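You operate a simulated robot arm through the tools that you are given. There is no shell and no other tool.

The job below is to be done with a simulated robot arm. You get a single attempt, and the scene is never put back.

JOB
Dress the sixth stub, then the second stub, then the seventh stub to length with the emery block.
Fine: stroke each end till the stub screen shows 0.000 MM over; stroke no other stub, fingers off the burrs; last, lay the block on the block rest. Set down upright: emery block.

The check looks at the end state, three seconds after you hand in, the way a careful person would. Anything else that was tipped, shoved, dropped, spilled or broken makes it a failure.

ROBOT AND FRAMES
A 6-joint arm with a two-finger parallel gripper, fixed in place. Base frame: the origin is at the foot of the arm, x ahead of it, y to its left, z up. Readings come in m, degrees, newtons and seconds.
Its first joint turns from -166.0 to 166.0 degrees. Payload 3.91 kg.
Tool frame: the origin (TCP) lies between the finger pads and is the grasp point; the fingertips stand 0.03 m ahead of it; z points along the fingers, y is the line along which they close. Largest opening 0.11 m; finger width 0.02, thickness 0.01; the body of the gripper, 0.048 by 0.112 m, starts 0.055 m behind the TCP.
Orientation is told as [roll, pitch, yaw] about the base's x, y, z axes, in that order, counted from this pose: with the fingers straight down and closing along the base's y, the tool's x points along the base's -x, its y along +y and its z along -z.

CONTROLS
- The arm moves only by the tool jog_arm. Its arguments are lists of equal length, an entry for each row: "grip": the closure, from 0 (fully open) to 1 (shut); "delta_pos": the shift along the tool's x, y, z in m, a list of three; "dr": the turn, a rotation vector about the tool's x, y, z in degrees, a list of three. In form: {"grip": [grip, ...], "delta_pos": [[x, y, z], ...], "dr": [[ax, ay, az], ...]}. A call has 1 to 20 rows; each row shifts and turns the commanded pose from where the row before left it, along the tool's axes as they then stand. Each row takes 0.2 s and may step no farther than 0.05 m and 8.6 degrees from the row before; otherwise, or with a gripper value out of range, the whole call is refused. Where a pose cannot be reached the arm comes as near as it can. A force on the tool above 50 N (or 10 N above the force at the start of the call, whichever is more), or a blocked arm, ends the call early, and 0.2 s more pass. The fingers move at their own pace (about 0.153 m/s each) and stop on an object; they squeeze with about 34 N. The grip force told is the motor's: it shows also when the fingers shut on nothing. Time passes only in rows, and 0.2 s behind the last, so rows that do not move let the fingers close. It gives the time, the measured TCP pose, the force on the tool (base axes), the opening and the grip force at its end, in the units of the frame above (readings bear some noise), with the torque about the TCP (base axes, N m) and any sound that the robot's microphone picked up, and new pictures: "show" is both (left out), scene, wrist or none.
- Cameras (640 x 400 px; columns grow to the right, rows downward): "scene" is fixed at [0.4074, 0.6395, 1.5037]; the picture's right is [-0.45, -0.89, 0.00], its down [-0.72, 0.37, -0.59] and it looks along [0.53, -0.27, -0.81] (base axes); focal length 265 px, centre (320, 200). "wrist" rides on the gripper at [0.072, 0.017, -0.103] in the tool frame; the picture's right is [-0.23, 0.97, 0.00], its down [-0.76, -0.18, -0.62] and it looks along [-0.61, -0.14, 0.78] (tool axes); focal length 222 px, centre (320, 200).
- probe_pixels(camera, pixels): for up to 12 pixels [column, row] of the newest picture of that camera ("zoom" is the newest enlarged one), the place [x, y, z] in the base frame of the surface seen there, good to about 0.002 m, but the place of the scene camera against the robot may be out by one fixed shift of up to 0.018 m in any direction. It takes no simulated time.
- enlarge(camera, box): a new picture of the part [left, top, right, bottom] of that camera's present view, enlarged. It takes no simulated time.
- close_job(): hands the job in; it is judged then, once.

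Unless the task says otherwise, let go and move clear before handing in.

The tools are called after "Call:" by a JSON object that holds its "api" and its "payload". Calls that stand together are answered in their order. jog_arm: Moves the arm, as the interface text tells. Its arguments: {"type":"object","properties":{"grip":{"type":"array","items":{"type":"number"}},"delta_pos":{"type":"array","items":{"type":"array","items":{"type":"number"}}},"dr":{"type":"array","items":{"type":"array","items":{"type":"number"}}},"show":{"type":"string","enum":["both","scene","wrist","none"]}},"required":["grip","delta_pos","dr"]} The other tools are called the same way: probe_pixels (camera, pixels) gives the place of the surface under pixels of a picture; enlarge (camera, box) takes an enlarged picture of a part of a camera's view; close_job () hands the job in.

At the start:

```text
t: 0.0
eef_pos: [0.5525, 0.1943, 1.1467]
orientation: [0.1, -0.1, 0.1]
contact_force: [-0.1, 0.2, 0.5]
ft_torque: [-0.01, -0.01, 0.0]
gripper_width: 0.1101
gripper_force: 0.1
```

scene: 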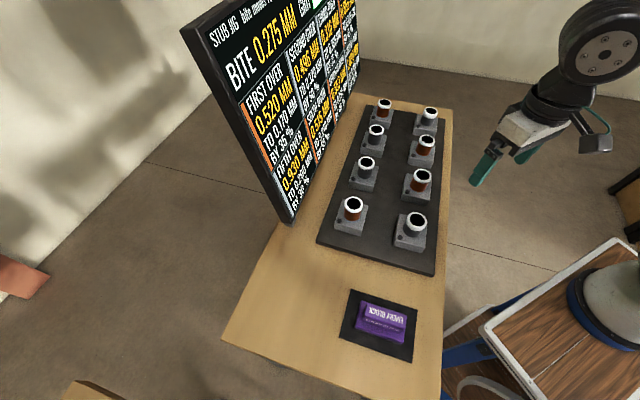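
wrist: 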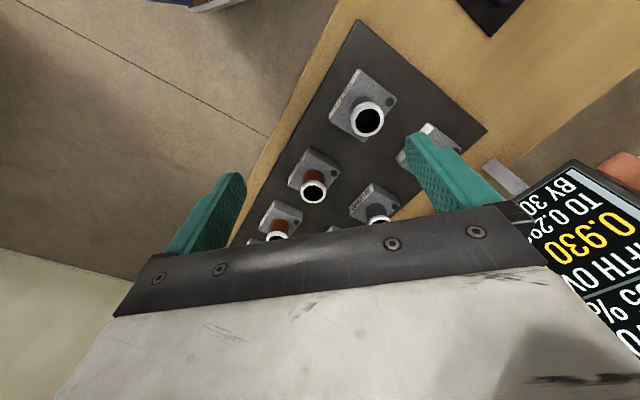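

The scene shows a stub jig with eight stubs (around pixels 340-435, 100-250), a large screen on the left and the purple emery block at about (385,320). I'll enlarge the screen, the stubs and the block to read details.

Call:
{"api": "enlarge", "payload": {"camera": "scene", "box": [180, 0, 370, 220]}}

Call:
{"api": "enlarge", "payload": {"camera": "scene", "box": [310, 80, 460, 280]}}

Call:
{"api": "enlarge", "payload": {"camera": "scene", "box": [330, 270, 430, 370]}}

Call:
{"api": "probe_pixels", "payload": {"camera": "scene", "pixels": [[353, 203], [366, 162], [376, 131], [383, 103], [415, 217], [421, 175], [426, 142], [430, 113], [385, 315], [350, 335], [405, 350], [300, 300]]}}

```text
1.82 times, centred on (275, 110) of scene
```

zoom: 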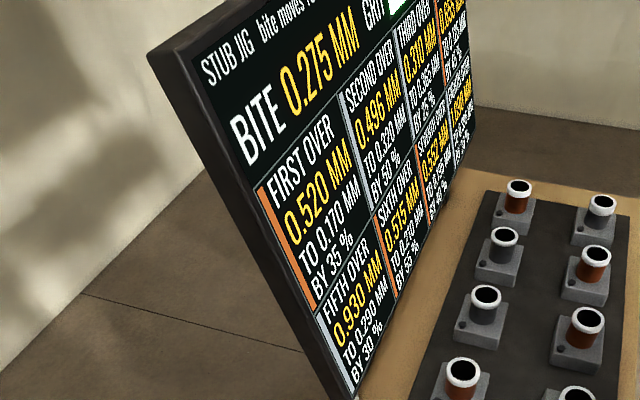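

```text
2.00 times, centred on (385, 180) of scene
```

zoom: 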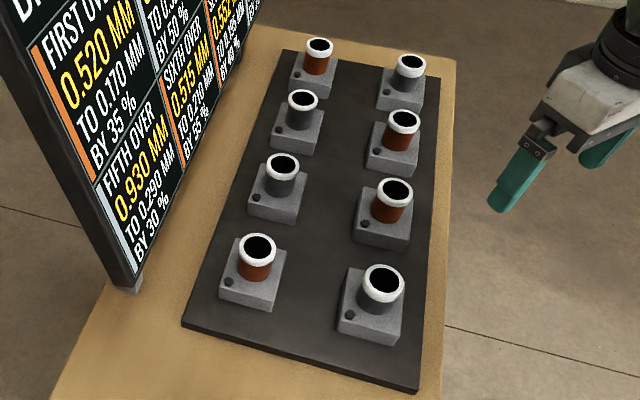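

```text
4.00 times, centred on (380, 320) of scene
```

zoom: 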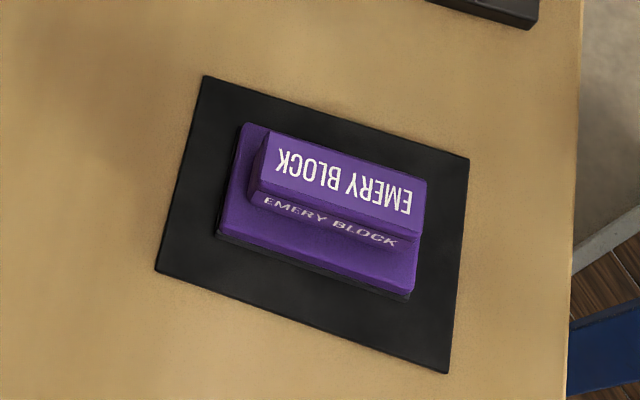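

```text
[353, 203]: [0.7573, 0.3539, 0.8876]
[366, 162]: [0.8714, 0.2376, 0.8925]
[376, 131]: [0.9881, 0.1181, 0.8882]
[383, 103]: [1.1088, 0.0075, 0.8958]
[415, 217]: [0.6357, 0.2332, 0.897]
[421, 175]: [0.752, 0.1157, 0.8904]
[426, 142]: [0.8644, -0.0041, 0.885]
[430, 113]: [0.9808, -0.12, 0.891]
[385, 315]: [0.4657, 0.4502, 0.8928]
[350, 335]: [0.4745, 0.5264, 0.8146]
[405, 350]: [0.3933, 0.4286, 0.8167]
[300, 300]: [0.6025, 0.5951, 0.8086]
```

The screen cells carry text I need in full; the bar colours (orange/white) seem to match stub colours. I'll enlarge the screen in smaller pieces to read everything.

Call:
{"api": "enlarge", "payload": {"camera": "scene", "box": [200, 0, 300, 62]}}

Call:
{"api": "enlarge", "payload": {"camera": "scene", "box": [280, 0, 360, 50]}}

Call:
{"api": "enlarge", "payload": {"camera": "scene", "box": [280, 40, 370, 130]}}

Call:
{"api": "enlarge", "payload": {"camera": "scene", "box": [230, 60, 330, 220]}}

Call:
{"api": "enlarge", "payload": {"camera": "scene", "box": [325, 180, 375, 245]}}

Call:
{"api": "enlarge", "payload": {"camera": "scene", "box": [390, 150, 450, 250]}}

Call:
{"api": "enlarge", "payload": {"camera": "wrist", "box": [230, 50, 450, 250]}}

```text
6.40 times, centred on (250, 31) of scene
```

zoom: 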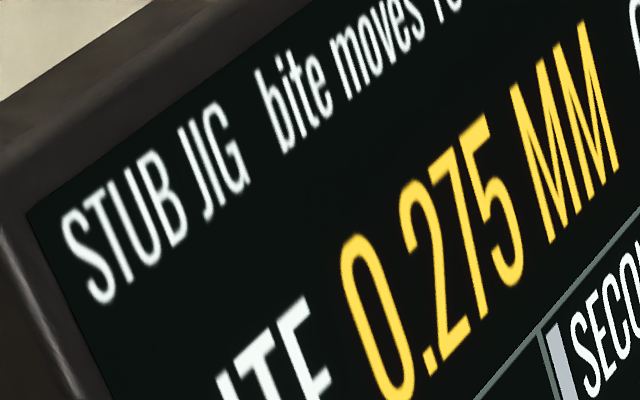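

```text
8.00 times, centred on (320, 25) of scene
```

zoom: 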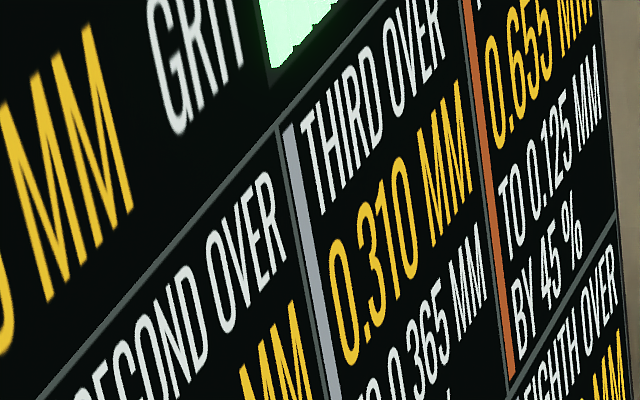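

```text
4.44 times, centred on (325, 85) of scene
```

zoom: 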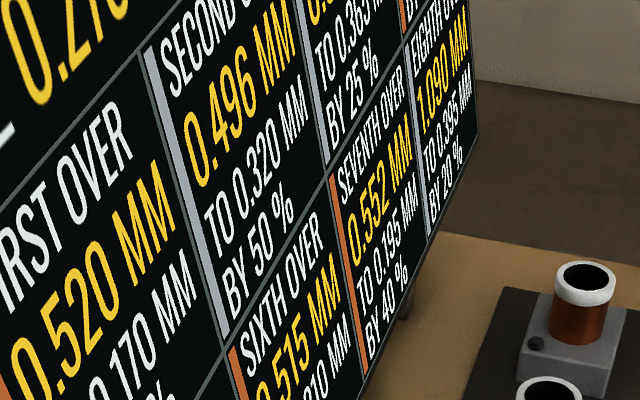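

```text
2.50 times, centred on (280, 140) of scene
```

zoom: 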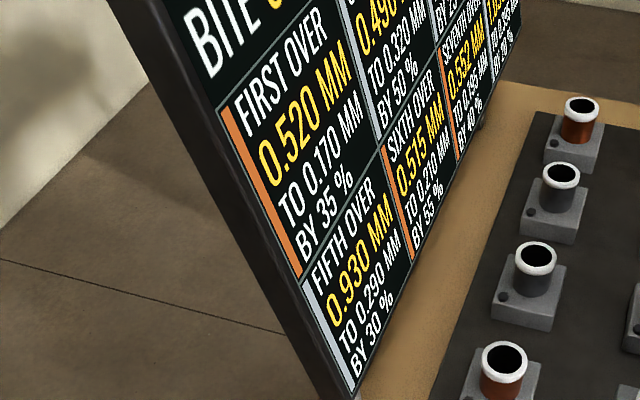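

```text
6.15 times, centred on (350, 212) of scene
```

zoom: 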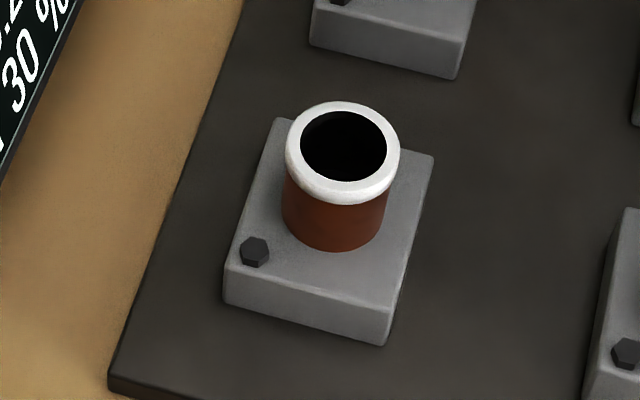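

```text
4.00 times, centred on (420, 200) of scene
```

zoom: 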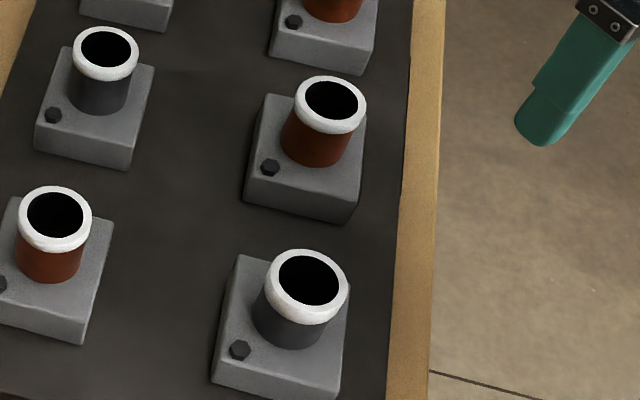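

```text
2.00 times, centred on (340, 150) of wrist
```

zoom: 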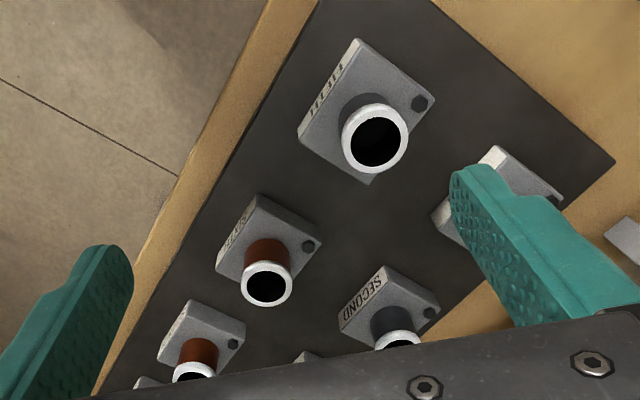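

The wrist zoom shows the labels FIFTH, SIXTH, SECOND on the stub bases, so the near row is fifth–eighth and the far row first–fourth. I'll probe with both cameras to measure the scene offset and to locate the screen.

Call:
{"api": "probe_pixels", "payload": {"camera": "wrist", "pixels": [[367, 104], [380, 133], [353, 119], [382, 119], [313, 181], [313, 203], [301, 192], [325, 192], [340, 100], [300, 160], [380, 215], [300, 90]]}}

Call:
{"api": "probe_pixels", "payload": {"camera": "scene", "pixels": [[210, 40], [288, 205], [355, 10], [300, 120], [250, 100], [340, 100], [405, 215], [425, 217], [413, 185], [430, 182], [412, 240], [355, 223]]}}

```text
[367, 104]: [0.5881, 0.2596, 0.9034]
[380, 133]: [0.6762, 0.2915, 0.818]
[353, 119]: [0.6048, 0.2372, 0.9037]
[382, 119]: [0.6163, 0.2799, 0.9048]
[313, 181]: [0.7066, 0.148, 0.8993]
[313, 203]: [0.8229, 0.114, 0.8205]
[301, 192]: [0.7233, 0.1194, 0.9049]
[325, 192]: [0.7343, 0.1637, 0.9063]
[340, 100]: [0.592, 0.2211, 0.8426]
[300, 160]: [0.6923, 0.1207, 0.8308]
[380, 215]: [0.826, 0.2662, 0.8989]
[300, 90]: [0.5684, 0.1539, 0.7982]
```

```text
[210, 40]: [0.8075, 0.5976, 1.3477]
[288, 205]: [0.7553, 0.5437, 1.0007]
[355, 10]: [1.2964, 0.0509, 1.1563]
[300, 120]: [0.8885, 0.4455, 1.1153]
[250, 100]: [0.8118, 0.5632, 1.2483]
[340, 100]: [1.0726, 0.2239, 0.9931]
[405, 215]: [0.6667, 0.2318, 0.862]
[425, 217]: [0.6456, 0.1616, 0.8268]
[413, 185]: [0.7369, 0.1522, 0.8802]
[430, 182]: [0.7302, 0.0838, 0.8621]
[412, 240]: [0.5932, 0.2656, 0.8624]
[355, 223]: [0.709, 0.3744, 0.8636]
```

The wrist probes give the ring tops at z about 0.904. I'll now raise the arm and turn the wrist camera toward the screen, well clear of everything, to read the whole header.

Call:
{"api": "jog_arm", "payload": {"grip": [0, 0, 0, 0, 0, 0, 0, 0, 0, 0, 0, 0, 0, 0, 0, 0, 0], "delta_pos": [[-0.02, -0.038, -0.02], [-0.02, -0.038, -0.02], [-0.02, -0.038, -0.02], [-0.02, -0.038, -0.02], [-0.02, -0.038, -0.02], [0, 0, 0], [0, 0, 0], [0, 0, 0], [0, 0, 0], [0, 0, 0], [0, 0, 0], [0, 0, 0], [0, 0, 0], [0, 0, 0], [0, 0, 0], [0, 0, 0], [0, 0, 0]], "dr": [[0, 0, 0], [0, 0, 0], [0, 0, 0], [0, 0, 0], [0, 0, 0], [0, 0, -7.5], [0, 0, -7.5], [0, 0, -7.5], [0, 0, -7.5], [0, 0, -7.5], [0, 0, -7.5], [0, -7.5, 0], [0, -7.5, 0], [0, -7.5, 0], [0, -7.5, 0], [0, -7.5, 0], [0, -7.5, 0]], "show": "both"}}

```text
t: 3.6
eef_pos: [0.6541, 0.0029, 1.2459]
orientation: [-0.1, -45.3, 45.2]
contact_force: [-0.6, 0.0, 0.2]
ft_torque: [0.0, -0.04, 0.02]
gripper_width: 0.1099
gripper_force: 0.0
```

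scene: 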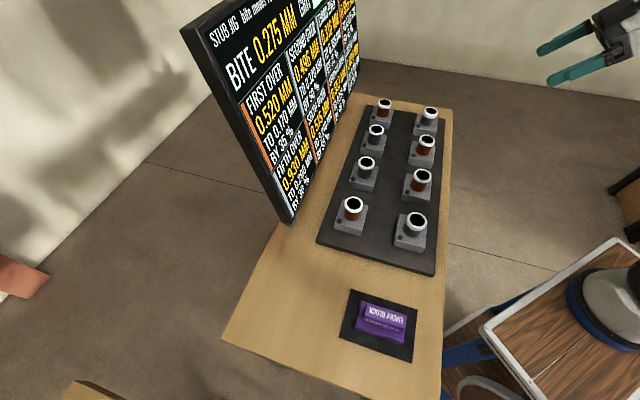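
wrist: 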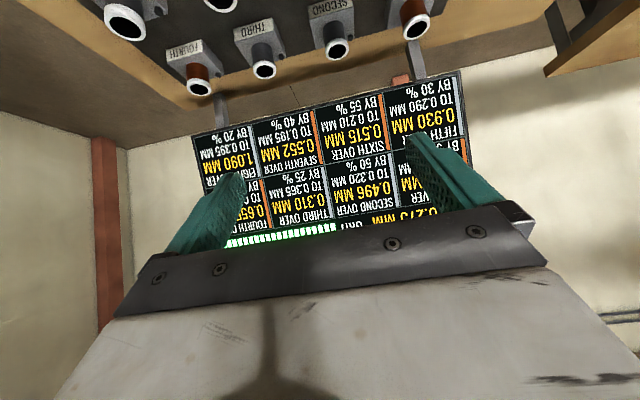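

The screen is seen upside down at (190–480, 75–250), the header is hidden behind the gripper. I'll pitch up another 24 degrees to uncover the top header.

Call:
{"api": "jog_arm", "payload": {"grip": [0, 0, 0], "delta_pos": [[0, 0, 0], [0, 0, 0], [0, 0, 0]], "dr": [[0, -8, 0], [0, -8, 0], [0, -8, 0]], "show": "wrist"}}

Call:
{"api": "enlarge", "payload": {"camera": "wrist", "box": [180, 0, 500, 200]}}

```text
t: 4.4
eef_pos: [0.6528, 0.0029, 1.2476]
orientation: [-0.3, -69.2, 45.3]
contact_force: [-0.8, -0.4, -0.2]
ft_torque: [0.01, 0.01, 0.02]
gripper_width: 0.1101
gripper_force: 0.0
```

wrist: 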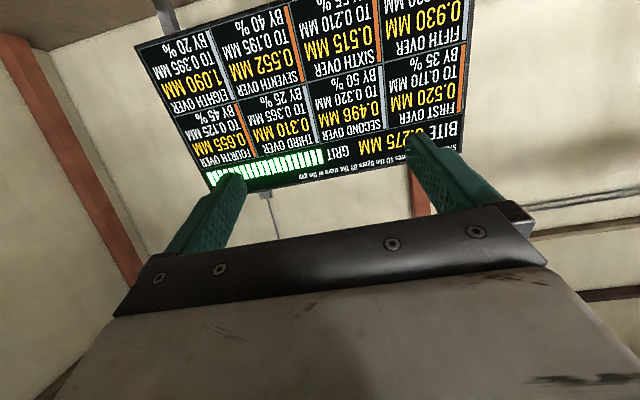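

```text
2.00 times, centred on (340, 100) of wrist
```

zoom: 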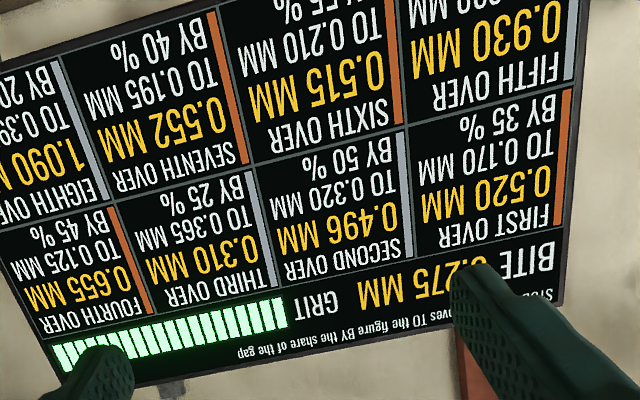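

The header reads "bite moves TO the figure BY the share of the gap", with a GRIT bar of many segments. I'll zoom on the header line to be sure nothing is missed.

Call:
{"api": "enlarge", "payload": {"camera": "wrist", "box": [280, 120, 470, 200]}}

Call:
{"api": "enlarge", "payload": {"camera": "wrist", "box": [190, 130, 350, 200]}}

```text
3.37 times, centred on (375, 160) of wrist
```

zoom: 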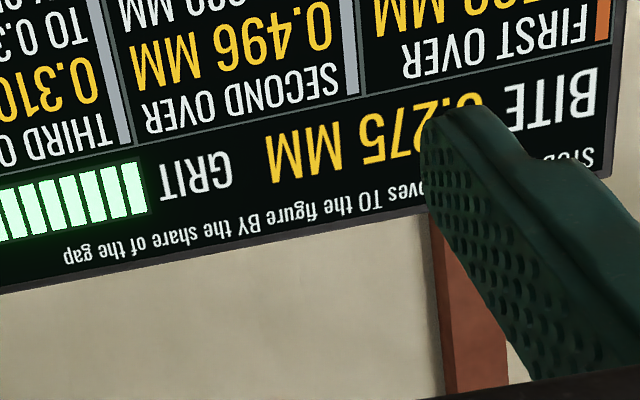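

```text
4.00 times, centred on (270, 165) of wrist
```

zoom: 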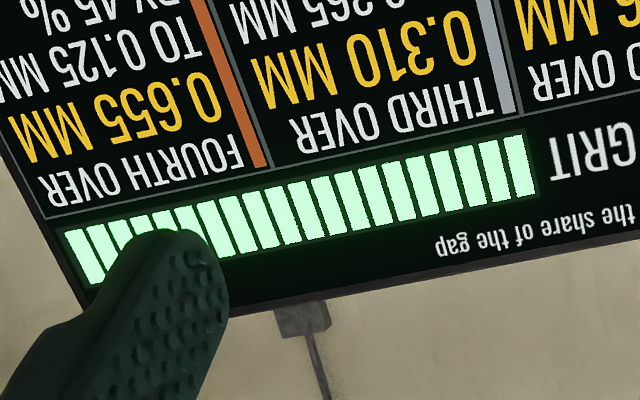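

Header understood; checking the arithmetic, two strokes each in the order sixth, second, seventh brings each to zero. Now I'll measure the emery block shape from the scene view before approaching it.

Call:
{"api": "enlarge", "payload": {"camera": "scene", "box": [340, 285, 420, 365]}}

Call:
{"api": "probe_pixels", "payload": {"camera": "zoom", "pixels": [[225, 90], [290, 110], [420, 130], [410, 205], [230, 160], [200, 90], [180, 205], [390, 270], [350, 220], [320, 150], [120, 240], [440, 340]]}}

```text
5.00 times, centred on (380, 325) of scene
```

zoom: 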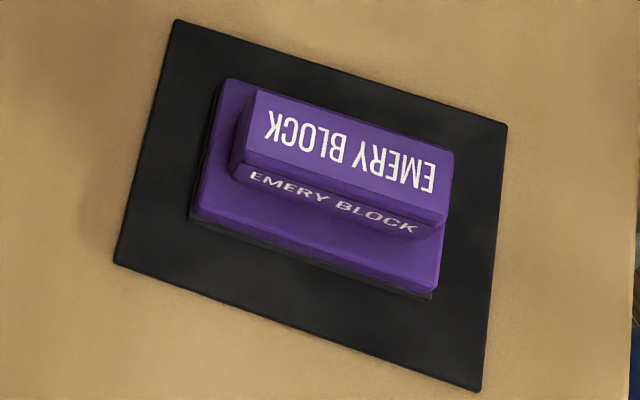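

```text
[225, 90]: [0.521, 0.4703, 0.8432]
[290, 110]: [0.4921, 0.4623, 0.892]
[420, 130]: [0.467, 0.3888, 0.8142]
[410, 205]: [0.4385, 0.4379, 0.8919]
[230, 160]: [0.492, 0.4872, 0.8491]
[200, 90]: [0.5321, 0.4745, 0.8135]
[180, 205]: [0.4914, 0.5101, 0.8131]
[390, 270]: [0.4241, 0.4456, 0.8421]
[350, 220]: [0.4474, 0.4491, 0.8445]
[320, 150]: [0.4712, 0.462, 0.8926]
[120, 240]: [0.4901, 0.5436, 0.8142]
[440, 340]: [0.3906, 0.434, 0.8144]
```

The block measures about 0.11 x 0.06 with a 0.09 x 0.03 handle (top z 0.892, plate top 0.843, rest 0.814), its long axis at about 45 degrees. I'll level the tool again and move above the block for a close wrist view.

Call:
{"api": "jog_arm", "payload": {"grip": [0, 0, 0, 0, 0, 0, 0, 0, 0, 0, 0, 0, 0, 0, 0, 0, 0, 0, 0, 0], "delta_pos": [[0, 0, 0], [0, 0, 0], [0, 0, 0], [0, 0, 0], [0, 0, 0], [0, 0, 0], [0, 0, 0], [0, 0, 0], [0, 0, 0], [-0.017, 0.0405, 0.009], [-0.017, 0.0405, 0.009], [-0.017, 0.0405, 0.009], [-0.017, 0.0405, 0.009], [-0.017, 0.0405, 0.009], [-0.017, 0.0405, 0.009], [-0.017, 0.0405, 0.009], [-0.017, 0.0405, 0.009], [-0.017, 0.0405, 0.009], [-0.017, 0.0405, 0.009], [-0.017, 0.0405, 0.009]], "dr": [[0, 8.5, 0], [0, 8.5, 0], [0, 8.5, 0], [0, 8.5, 0], [0, 8.5, 0], [0, 8.5, 0], [0, 8.5, 0], [0, 8.5, 0], [0, 1.0, 0], [0, 0, 0], [0, 0, 0], [0, 0, 0], [0, 0, 0], [0, 0, 0], [0, 0, 0], [0, 0, 0], [0, 0, 0], [0, 0, 0], [0, 0, 0], [0, 0, 0]], "show": "both"}}

```text
t: 8.6
eef_pos: [0.4679, 0.45, 1.1477]
orientation: [0.0, -0.2, 45.0]
contact_force: [-0.7, -0.4, 0.4]
ft_torque: [0.0, -0.04, -0.01]
gripper_width: 0.1099
gripper_force: 0.0
```

scene: 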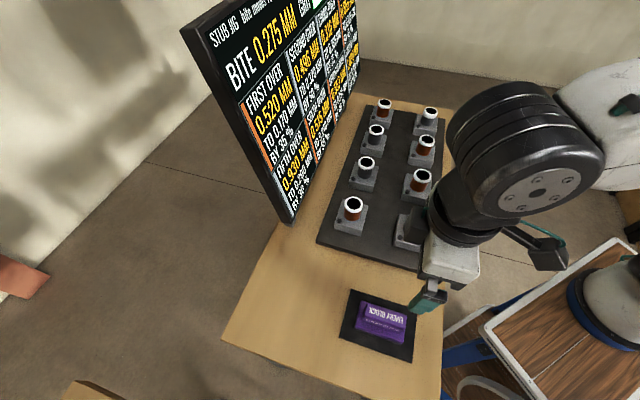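
wrist: 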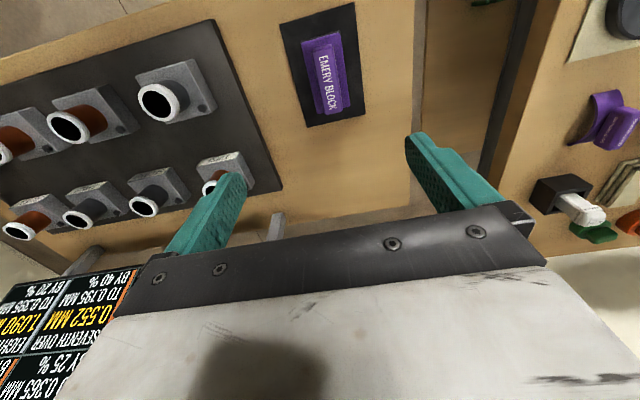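

The block is seen at wrist pixels (285–365, 5–125). I'll enlarge it and probe the handle corners through the wrist camera, which isn't subject to the scene shift.

Call:
{"api": "enlarge", "payload": {"camera": "wrist", "box": [260, 0, 388, 130]}}

Call:
{"api": "enlarge", "payload": {"camera": "wrist", "box": [540, 60, 640, 260]}}

```text
3.08 times, centred on (324, 65) of wrist
```

zoom: 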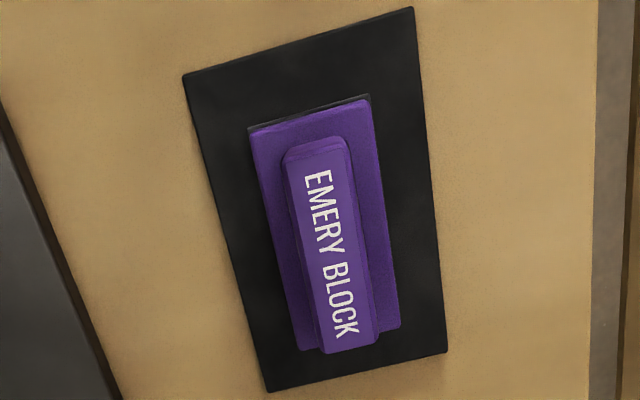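

```text
2.00 times, centred on (590, 160) of wrist
```

zoom: 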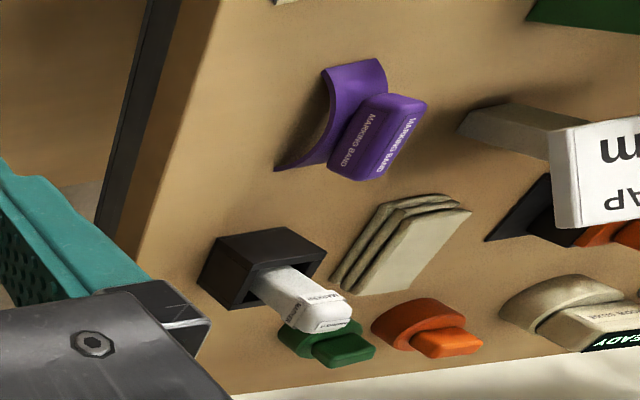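

The other bench items (marking band etc.) are unrelated. I'll zoom again on the block and probe its handle and plate edges.

Call:
{"api": "enlarge", "payload": {"camera": "wrist", "box": [260, 0, 388, 130]}}

Call:
{"api": "probe_pixels", "payload": {"camera": "zoom", "pixels": [[292, 163], [345, 150], [322, 348], [374, 338], [318, 155], [350, 343], [307, 260], [360, 240], [266, 140], [368, 115], [385, 310], [220, 100]]}}

```text
3.08 times, centred on (324, 65) of wrist
```

zoom: 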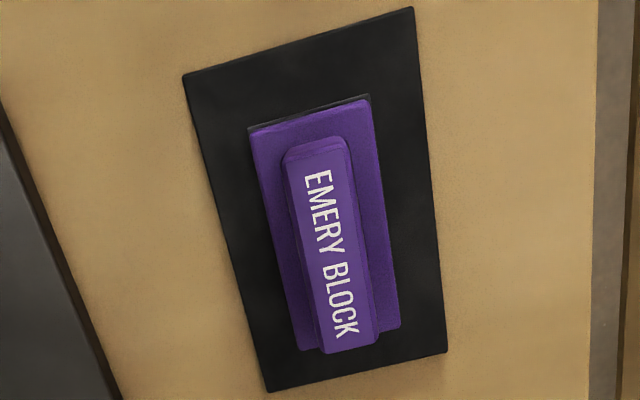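

```text
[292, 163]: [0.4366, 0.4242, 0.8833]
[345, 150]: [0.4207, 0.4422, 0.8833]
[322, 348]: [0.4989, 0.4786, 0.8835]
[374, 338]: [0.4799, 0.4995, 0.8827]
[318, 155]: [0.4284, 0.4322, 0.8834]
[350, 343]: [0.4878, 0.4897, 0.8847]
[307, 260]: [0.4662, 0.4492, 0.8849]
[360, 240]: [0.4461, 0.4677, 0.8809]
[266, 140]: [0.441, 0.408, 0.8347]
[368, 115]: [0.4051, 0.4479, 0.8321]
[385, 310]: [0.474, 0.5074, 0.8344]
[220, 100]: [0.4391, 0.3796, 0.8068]
```

Wrist probes put the handle centre at (0.459, 0.461) with its top at z 0.884 and the plate top at 0.8345, so the scene camera reads about (+0.009, -0.009, +0.0085) off. I'll move over the handle and down to z about 0.96 and check the alignment.

Call:
{"api": "jog_arm", "payload": {"grip": [0, 0, 0, 0, 0, 0], "delta_pos": [[-0.0016, 0.0141, 0.03], [0, 0, 0.04], [0, 0, 0.04], [0, 0, 0.04], [0, 0, 0.0377], [0, 0, 0]], "dr": [[0, 0, 0], [0, 0, 0], [0, 0, 0], [0, 0, 0], [0, 0, 0], [0, 0, 0]], "show": "both"}}

```text
t: 10.0
eef_pos: [0.4608, 0.4614, 0.9566]
orientation: [0.0, -0.1, 45.1]
contact_force: [-0.1, -0.4, -0.4]
ft_torque: [0.0, 0.01, 0.02]
gripper_width: 0.1099
gripper_force: 0.0
```

scene: 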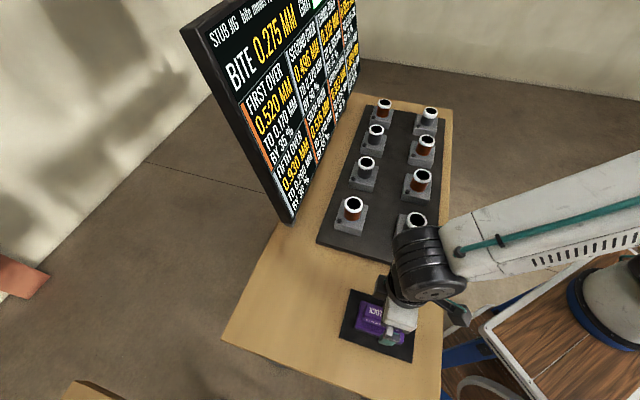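
wrist: 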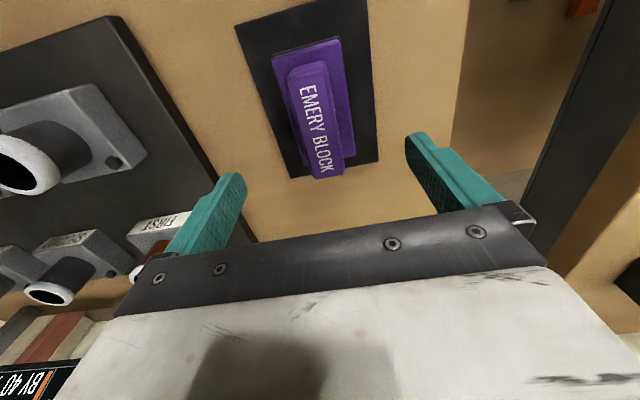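

The handle is seen between the fingers at (285–345, 60–180). I'll re-probe its top corners at this nearer range before the last descent.

Call:
{"api": "enlarge", "payload": {"camera": "wrist", "box": [240, 20, 400, 190]}}

Call:
{"api": "probe_pixels", "payload": {"camera": "wrist", "pixels": [[292, 72], [325, 66], [313, 174], [341, 168], [308, 70], [328, 172], [302, 120], [334, 115], [280, 62], [335, 45]]}}

```text
2.35 times, centred on (320, 105) of wrist
```

zoom: 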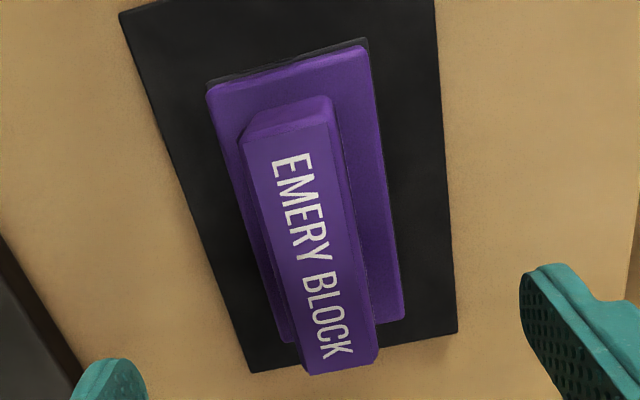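

```text
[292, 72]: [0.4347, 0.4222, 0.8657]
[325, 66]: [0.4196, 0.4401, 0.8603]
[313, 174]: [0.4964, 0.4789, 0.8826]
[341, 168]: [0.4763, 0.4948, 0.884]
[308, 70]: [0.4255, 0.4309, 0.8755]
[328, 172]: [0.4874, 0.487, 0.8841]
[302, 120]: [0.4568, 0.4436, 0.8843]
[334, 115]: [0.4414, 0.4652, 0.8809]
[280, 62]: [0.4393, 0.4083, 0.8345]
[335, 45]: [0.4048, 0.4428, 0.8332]
```

Alignment is good: lateral error within about 1 mm, and I'll shift 2 mm along the handle. Descending to TCP z 0.870 (tips about 5 mm above the plate) with the fingers open.

Call:
{"api": "jog_arm", "payload": {"grip": [0, 0, 0, 0, 0, 0], "delta_pos": [[0.002, 0.001, 0.02], [0, 0, 0.02], [0, 0, 0.02], [0, 0, 0.016], [0, 0, 0.0106], [0, 0, 0]], "dr": [[0, 0, 0], [0, 0, 0], [0, 0, 0], [0, 0, 0], [0, 0, 0], [0, 0, 0]], "show": "both"}}

```text
t: 11.4
eef_pos: [0.4576, 0.4622, 0.8724]
orientation: [0.0, 0.0, 45.2]
contact_force: [-0.2, -0.5, 0.1]
ft_torque: [0.0, -0.02, 0.01]
gripper_width: 0.11
gripper_force: 0.1
```

scene: 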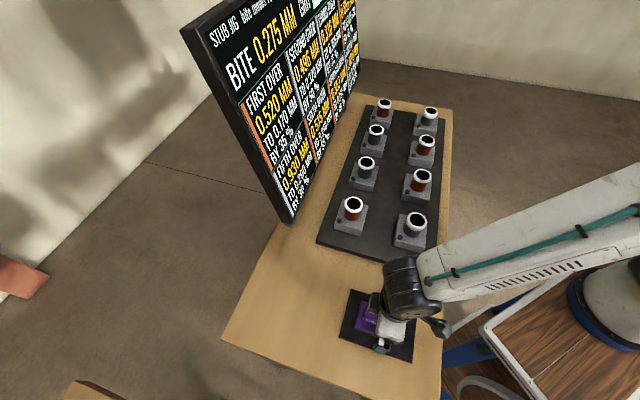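
wrist: 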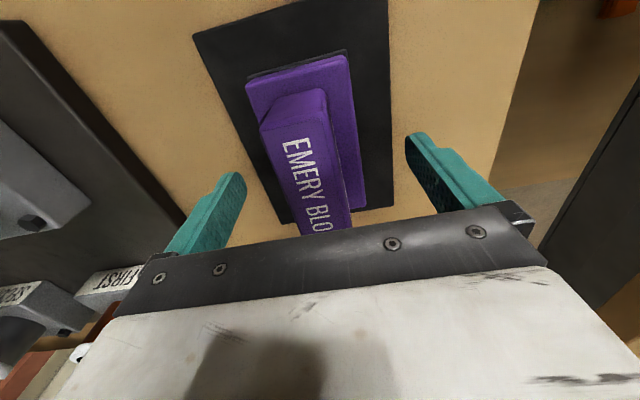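

Fingers straddle the handle at z 0.872 with no contact force. Closing the grip now.

Call:
{"api": "jog_arm", "payload": {"grip": [0.5, 0.65, 1, 1, 1], "delta_pos": [[0, 0, 0], [0, 0, 0], [0, 0, 0], [0, 0, 0], [0, 0, 0]], "dr": [[0, 0, 0], [0, 0, 0], [0, 0, 0], [0, 0, 0], [0, 0, 0]], "show": "both"}}

```text
t: 12.6
eef_pos: [0.4581, 0.4618, 0.8731]
orientation: [-0.1, -0.1, 45.0]
contact_force: [0.2, 0.7, -0.2]
ft_torque: [0.04, 0.1, 0.01]
gripper_width: 0.0318
gripper_force: 34.4
```

scene: 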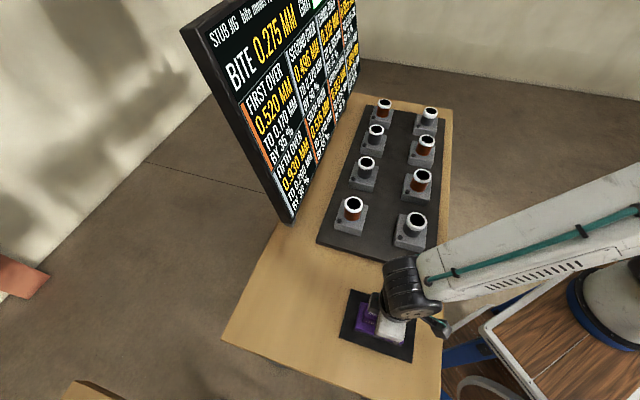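
wrist: 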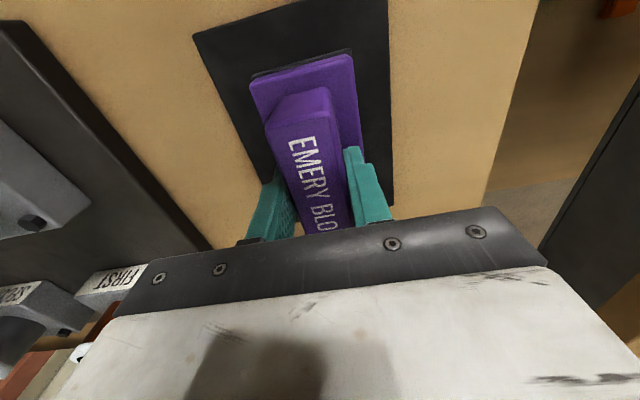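

The block is held (width 0.0318, 34 N). Before lifting I'll probe the ring tops of sixth, second and seventh in the scene view, which is unobstructed now.

Call:
{"api": "enlarge", "payload": {"camera": "scene", "box": [400, 155, 448, 185]}}

Call:
{"api": "probe_pixels", "payload": {"camera": "zoom", "pixels": [[200, 200], [320, 200], [420, 200], [320, 150], [320, 280], [320, 340], [260, 330], [500, 330]]}}

Call:
{"api": "enlarge", "payload": {"camera": "scene", "box": [342, 145, 390, 175]}}

Call:
{"api": "enlarge", "payload": {"camera": "scene", "box": [404, 125, 452, 155]}}

```text
13.33 times, centred on (424, 170) of scene
```

zoom: 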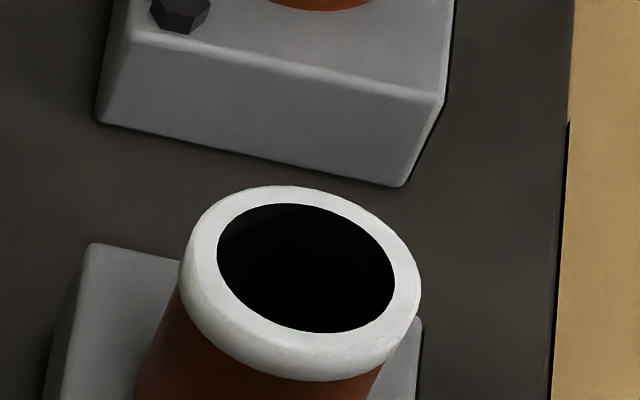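

```text
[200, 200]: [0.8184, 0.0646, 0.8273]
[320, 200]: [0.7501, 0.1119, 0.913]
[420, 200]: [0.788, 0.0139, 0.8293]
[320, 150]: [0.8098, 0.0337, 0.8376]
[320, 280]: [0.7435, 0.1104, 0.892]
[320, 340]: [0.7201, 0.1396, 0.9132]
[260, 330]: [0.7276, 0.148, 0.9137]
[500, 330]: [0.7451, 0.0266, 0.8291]
```

```text
13.33 times, centred on (366, 160) of scene
```

zoom: 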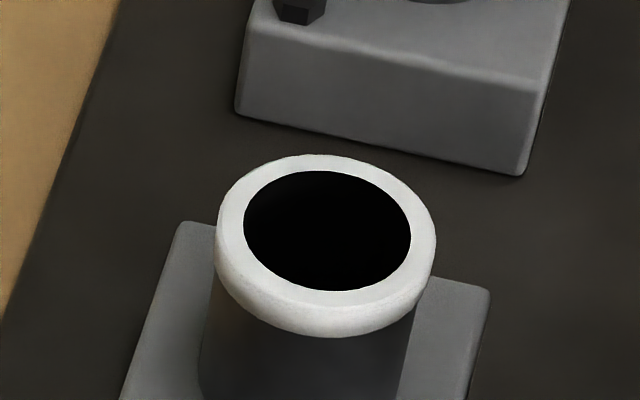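

```text
13.33 times, centred on (428, 140) of scene
```

zoom: 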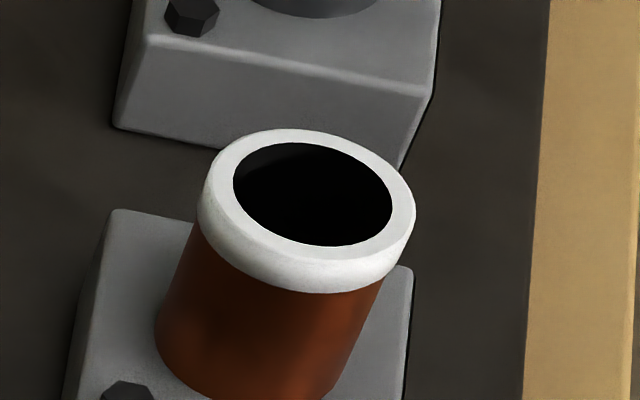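

True positions (after the shift correction): sixth (0.730, 0.140), second (0.848, 0.260), seventh (0.846, 0.023), ring tops z about 0.905. I'll lift the block straight up and check that it hangs square.

Call:
{"api": "jog_arm", "payload": {"grip": [1, 1, 1, 1, 1, 1, 1, 1], "delta_pos": [[0, 0, -0.01], [0, 0, -0.02], [0, 0, -0.035], [0, 0, -0.04], [0, 0, -0.04], [0, 0, -0.04], [0, 0, -0.042], [0, 0, 0]], "dr": [[0, 0, 0], [0, 0, 0], [0, 0, 0], [0, 0, 0], [0, 0, 0], [0, 0, 0], [0, 0, 0], [0, 0, 0]], "show": "both"}}

```text
t: 14.4
eef_pos: [0.4578, 0.461, 1.1014]
orientation: [0.0, 0.0, 45.1]
contact_force: [-1.7, 0.1, -2.0]
ft_torque: [0.01, 0.02, -0.04]
gripper_width: 0.0317
gripper_force: 33.9
```

scene: 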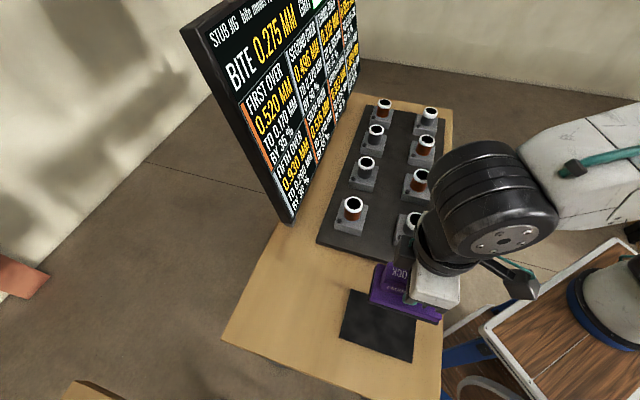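
wrist: 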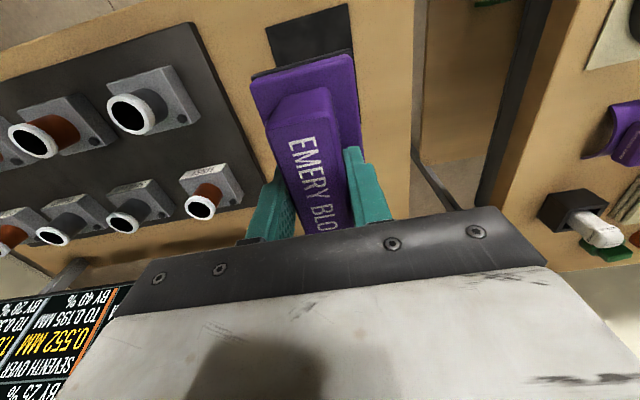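

The block lifted level with the grip steady. Now carrying it at height along the row to above the sixth stub, offset 20 mm toward the screen side.

Call:
{"api": "jog_arm", "payload": {"grip": [1, 1, 1, 1, 1, 1, 1, 1, 1, 1, 1, 1], "delta_pos": [[0.0015, -0.035, 0], [0.0015, -0.04, 0], [0.0015, -0.04, 0], [0.0015, -0.04, 0], [0.0015, -0.04, 0], [0.0015, -0.04, 0], [0.0015, -0.04, 0], [0.0015, -0.04, 0], [0.0015, -0.04, 0], [0.0015, -0.035, 0], [0.0008, -0.0293, 0], [0, 0, 0]], "dr": [[0, 0, 0], [0, 0, 0], [0, 0, 0], [0, 0, 0], [0, 0, 0], [0, 0, 0], [0, 0, 0], [0, 0, 0], [0, 0, 0], [0, 0, 0], [0, 0, 0], [0, 0, 0]], "show": "both"}}

```text
t: 17.0
eef_pos: [0.7431, 0.1536, 1.1029]
orientation: [0.0, -0.1, 45.1]
contact_force: [0.7, 0.0, -1.4]
ft_torque: [-0.03, 0.02, 0.03]
gripper_width: 0.0317
gripper_force: 34.4
```

scene: 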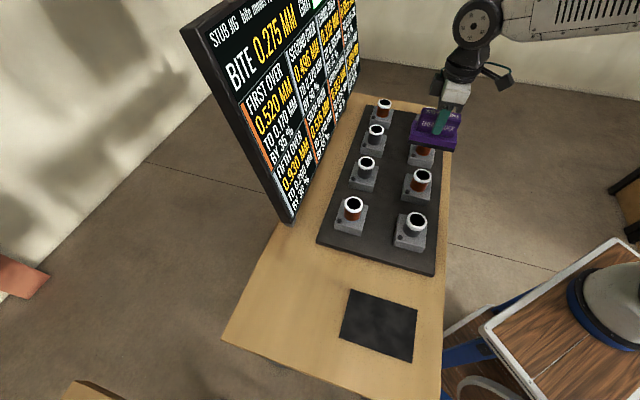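
wrist: 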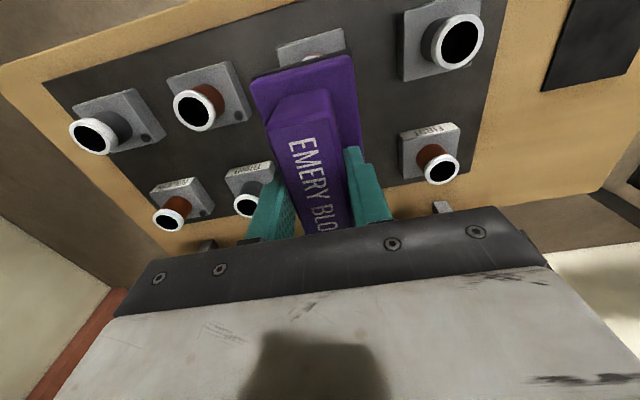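

The arm is above the sixth stub; the fifth ring at (460,42) and seventh ring at (198,108) are visible in the wrist view on either side. I'll probe their rims to verify the grid positions in the robot frame.

Call:
{"api": "enlarge", "payload": {"camera": "wrist", "box": [400, 0, 500, 80]}}

Call:
{"api": "enlarge", "payload": {"camera": "wrist", "box": [160, 60, 260, 140]}}

Call:
{"api": "probe_pixels", "payload": {"camera": "wrist", "pixels": [[436, 43], [480, 33], [462, 66], [455, 16], [176, 110], [213, 103], [197, 128], [192, 91], [310, 60], [322, 57], [300, 45], [335, 40]]}}

```text
5.00 times, centred on (450, 40) of wrist
```

zoom: 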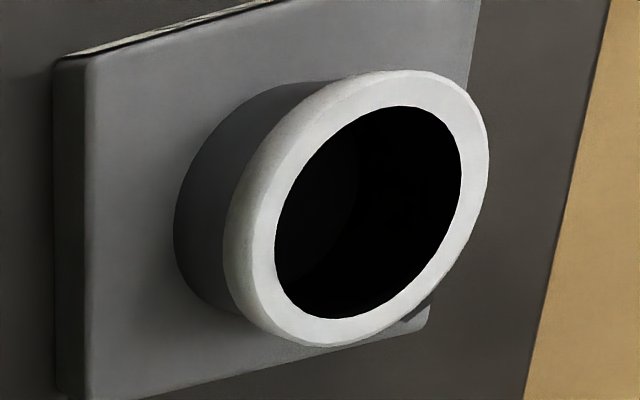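

```text
5.00 times, centred on (210, 100) of wrist
```

zoom: 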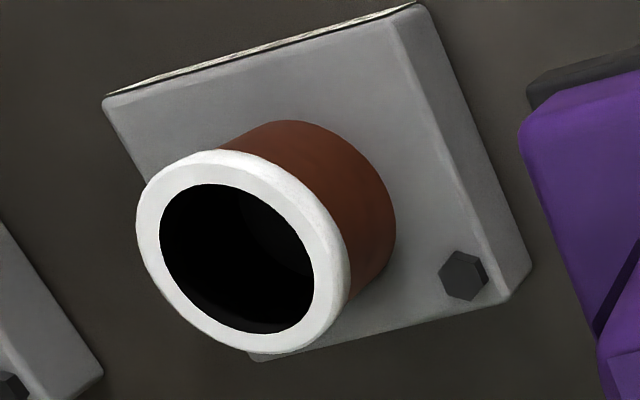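

```text
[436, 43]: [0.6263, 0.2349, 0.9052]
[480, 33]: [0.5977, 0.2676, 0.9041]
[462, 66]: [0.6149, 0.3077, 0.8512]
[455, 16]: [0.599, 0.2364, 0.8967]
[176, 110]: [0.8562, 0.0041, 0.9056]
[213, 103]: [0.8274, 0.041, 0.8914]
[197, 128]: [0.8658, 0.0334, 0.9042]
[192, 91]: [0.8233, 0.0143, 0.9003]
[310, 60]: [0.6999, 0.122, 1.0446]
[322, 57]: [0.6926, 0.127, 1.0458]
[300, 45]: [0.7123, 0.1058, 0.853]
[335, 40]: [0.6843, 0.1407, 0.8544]
```

Both cameras agree: sixth is at (0.7295, 0.1396) and the TCP sits 19 mm toward the screen along the stroke axis with under 1 mm lateral error. Lowering to just above expected contact (TCP z about 0.985).

Call:
{"api": "jog_arm", "payload": {"grip": [1, 1, 1, 1, 1], "delta_pos": [[0, 0, 0.035], [0, 0, 0.035], [0, 0, 0.03], [0, 0, 0.0179], [0, 0, 0]], "dr": [[0, 0, 0], [0, 0, 0], [0, 0, 0], [0, 0, 0], [0, 0, 0]], "show": "both"}}

```text
t: 18.2
eef_pos: [0.7434, 0.157, 0.9854]
orientation: [0.0, -0.2, 45.1]
contact_force: [-0.3, 0.1, -2.5]
ft_torque: [-0.03, -0.03, -0.01]
gripper_width: 0.0314
gripper_force: 33.9
```

scene: 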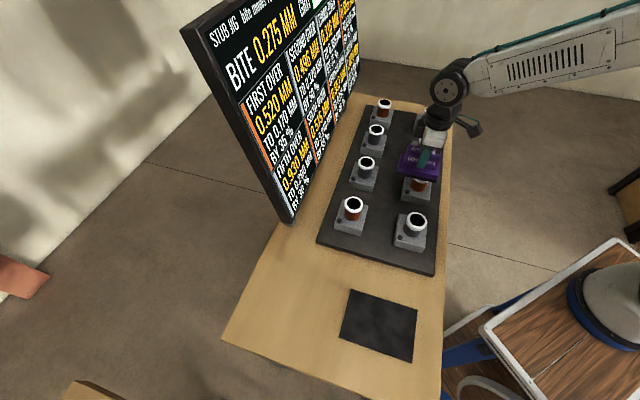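
wrist: 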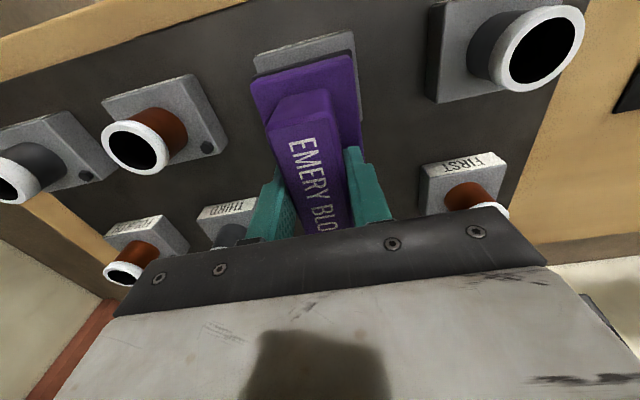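

The block is now close over the sixth stub at scene (420,160). I'll zoom in on the scene to judge the gap before touching.

Call:
{"api": "enlarge", "payload": {"camera": "scene", "box": [385, 130, 455, 210]}}

Call:
{"api": "jog_arm", "payload": {"grip": [1, 1, 1], "delta_pos": [[0, 0, 0.004], [0, 0, 0.002], [0, 0, 0]], "dr": [[0, 0, 0], [0, 0, 0], [0, 0, 0]], "show": "scene"}}

```text
5.00 times, centred on (420, 170) of scene
```

zoom: 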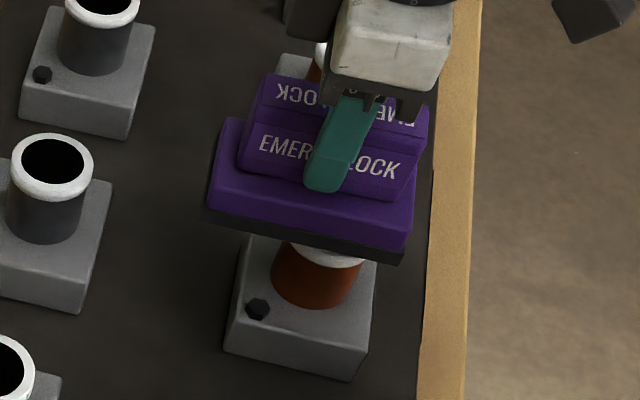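

```text
t: 19.0
eef_pos: [0.744, 0.1576, 0.979]
orientation: [0.0, -0.1, 45.1]
contact_force: [0.1, 0.1, -1.4]
ft_torque: [-0.01, 0.04, 0.01]
gripper_width: 0.0317
gripper_force: 33.8
```

scene: 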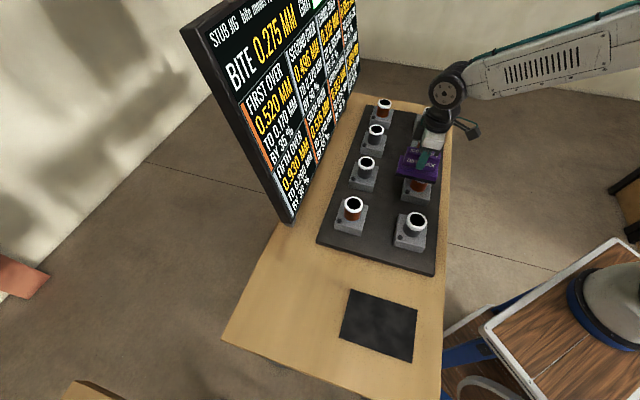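

No contact yet at z 0.979 (force still about the block's weight). The y reading has drifted a little, so I'll take a still reading to check before correcting.

Call:
{"api": "jog_arm", "payload": {"grip": [1, 1], "delta_pos": [[0, 0, 0], [0, 0, 0]], "dr": [[0, 0, 0], [0, 0, 0]], "show": "wrist"}}

Call:
{"api": "enlarge", "payload": {"camera": "scene", "box": [395, 140, 445, 200]}}

```text
t: 19.6
eef_pos: [0.7449, 0.1577, 0.9785]
orientation: [0.0, -0.2, 45.2]
contact_force: [-0.1, 0.5, -2.1]
ft_torque: [-0.02, 0.03, -0.01]
gripper_width: 0.0316
gripper_force: 34.0
```

wrist: 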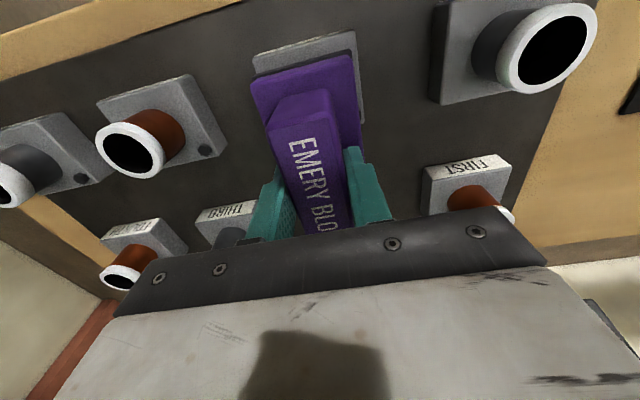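

```text
6.67 times, centred on (420, 170) of scene
```

zoom: 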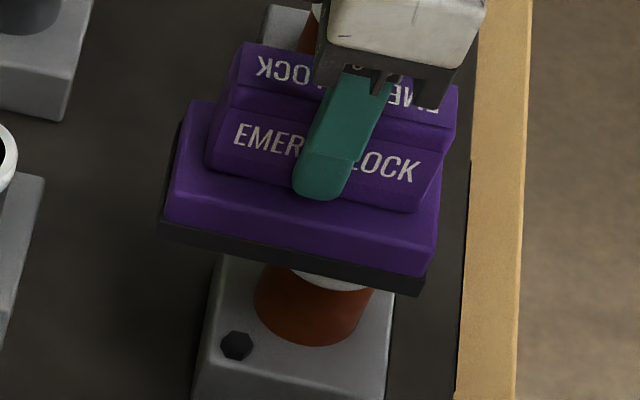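

The still reading shows the TCP about 2 mm lateral and 3–4 mm too far toward the screen, so I'll correct that and lower by 2 mm more.

Call:
{"api": "jog_arm", "payload": {"grip": [1, 1, 1], "delta_pos": [[0.003, -0.002, 0], [0, 0, 0.002], [0, 0, 0]], "dr": [[0, 0, 0], [0, 0, 0], [0, 0, 0]], "show": "none"}}

```text
t: 20.4
eef_pos: [0.7438, 0.1512, 0.9764]
orientation: [0.0, -0.1, 45.1]
contact_force: [0.1, -0.3, -1.7]
ft_torque: [0.01, 0.03, -0.01]
gripper_width: 0.0321
gripper_force: 33.6
```

Still no contact at z 0.976. Lowering in 1.5 mm steps while watching the force.

Call:
{"api": "jog_arm", "payload": {"grip": [1, 1, 1], "delta_pos": [[0, 0.001, 0.001], [0, 0, 0.001], [0, 0, 0]], "dr": [[0, 0, 0], [0, 0, 0], [0, 0, 0]], "show": "none"}}

```text
t: 21.2
eef_pos: [0.7419, 0.1519, 0.9731]
orientation: [0.1, -0.1, 45.1]
contact_force: [0.3, -0.1, -2.3]
ft_torque: [-0.01, 0.0, 0.04]
gripper_width: 0.0317
gripper_force: 33.3
```

Call:
{"api": "jog_arm", "payload": {"grip": [1, 1], "delta_pos": [[0, 0, 0.0015], [0, 0, 0]], "dr": [[0, 0, 0], [0, 0, 0]], "show": "scene"}}

Call:
{"api": "enlarge", "payload": {"camera": "scene", "box": [395, 140, 445, 200]}}

```text
t: 21.8
eef_pos: [0.742, 0.1521, 0.9728]
orientation: [0.1, 0.0, 45.2]
contact_force: [-0.6, 0.1, -1.6]
ft_torque: [-0.01, 0.0, -0.03]
gripper_width: 0.0315
gripper_force: 34.1
```

scene: 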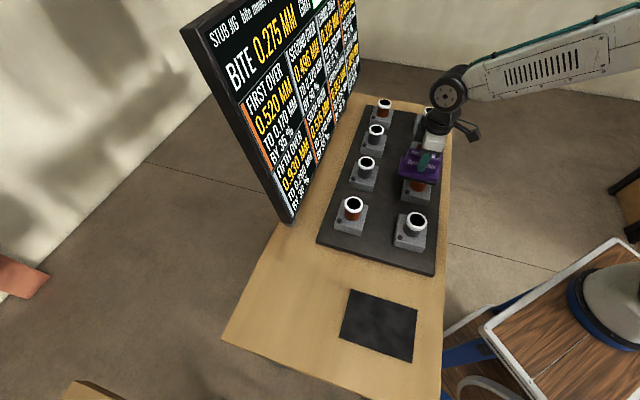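

```text
6.67 times, centred on (420, 170) of scene
```

zoom: 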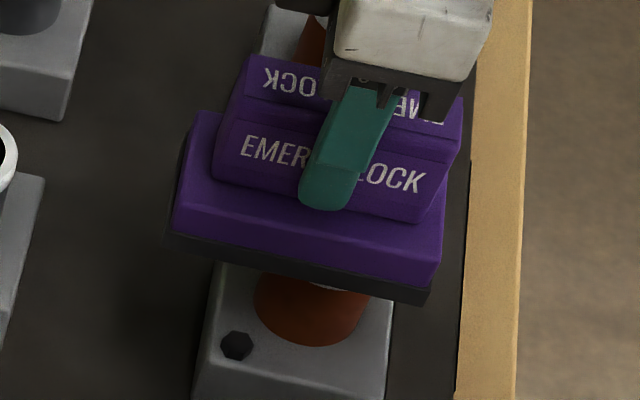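

Force is still only the block weight (-1.6 N); a sliver of the white ring is still visible below the block. Continuing down 1 mm at a time.

Call:
{"api": "jog_arm", "payload": {"grip": [1, 1], "delta_pos": [[0, 0, 0.0015], [0, 0, 0]], "dr": [[0, 0, 0], [0, 0, 0]], "show": "none"}}

```text
t: 22.4
eef_pos: [0.7434, 0.1524, 0.9707]
orientation: [-0.1, -0.1, 45.0]
contact_force: [-1.3, 1.4, 4.1]
ft_torque: [0.01, 0.29, -0.02]
gripper_width: 0.0316
gripper_force: 33.8
```

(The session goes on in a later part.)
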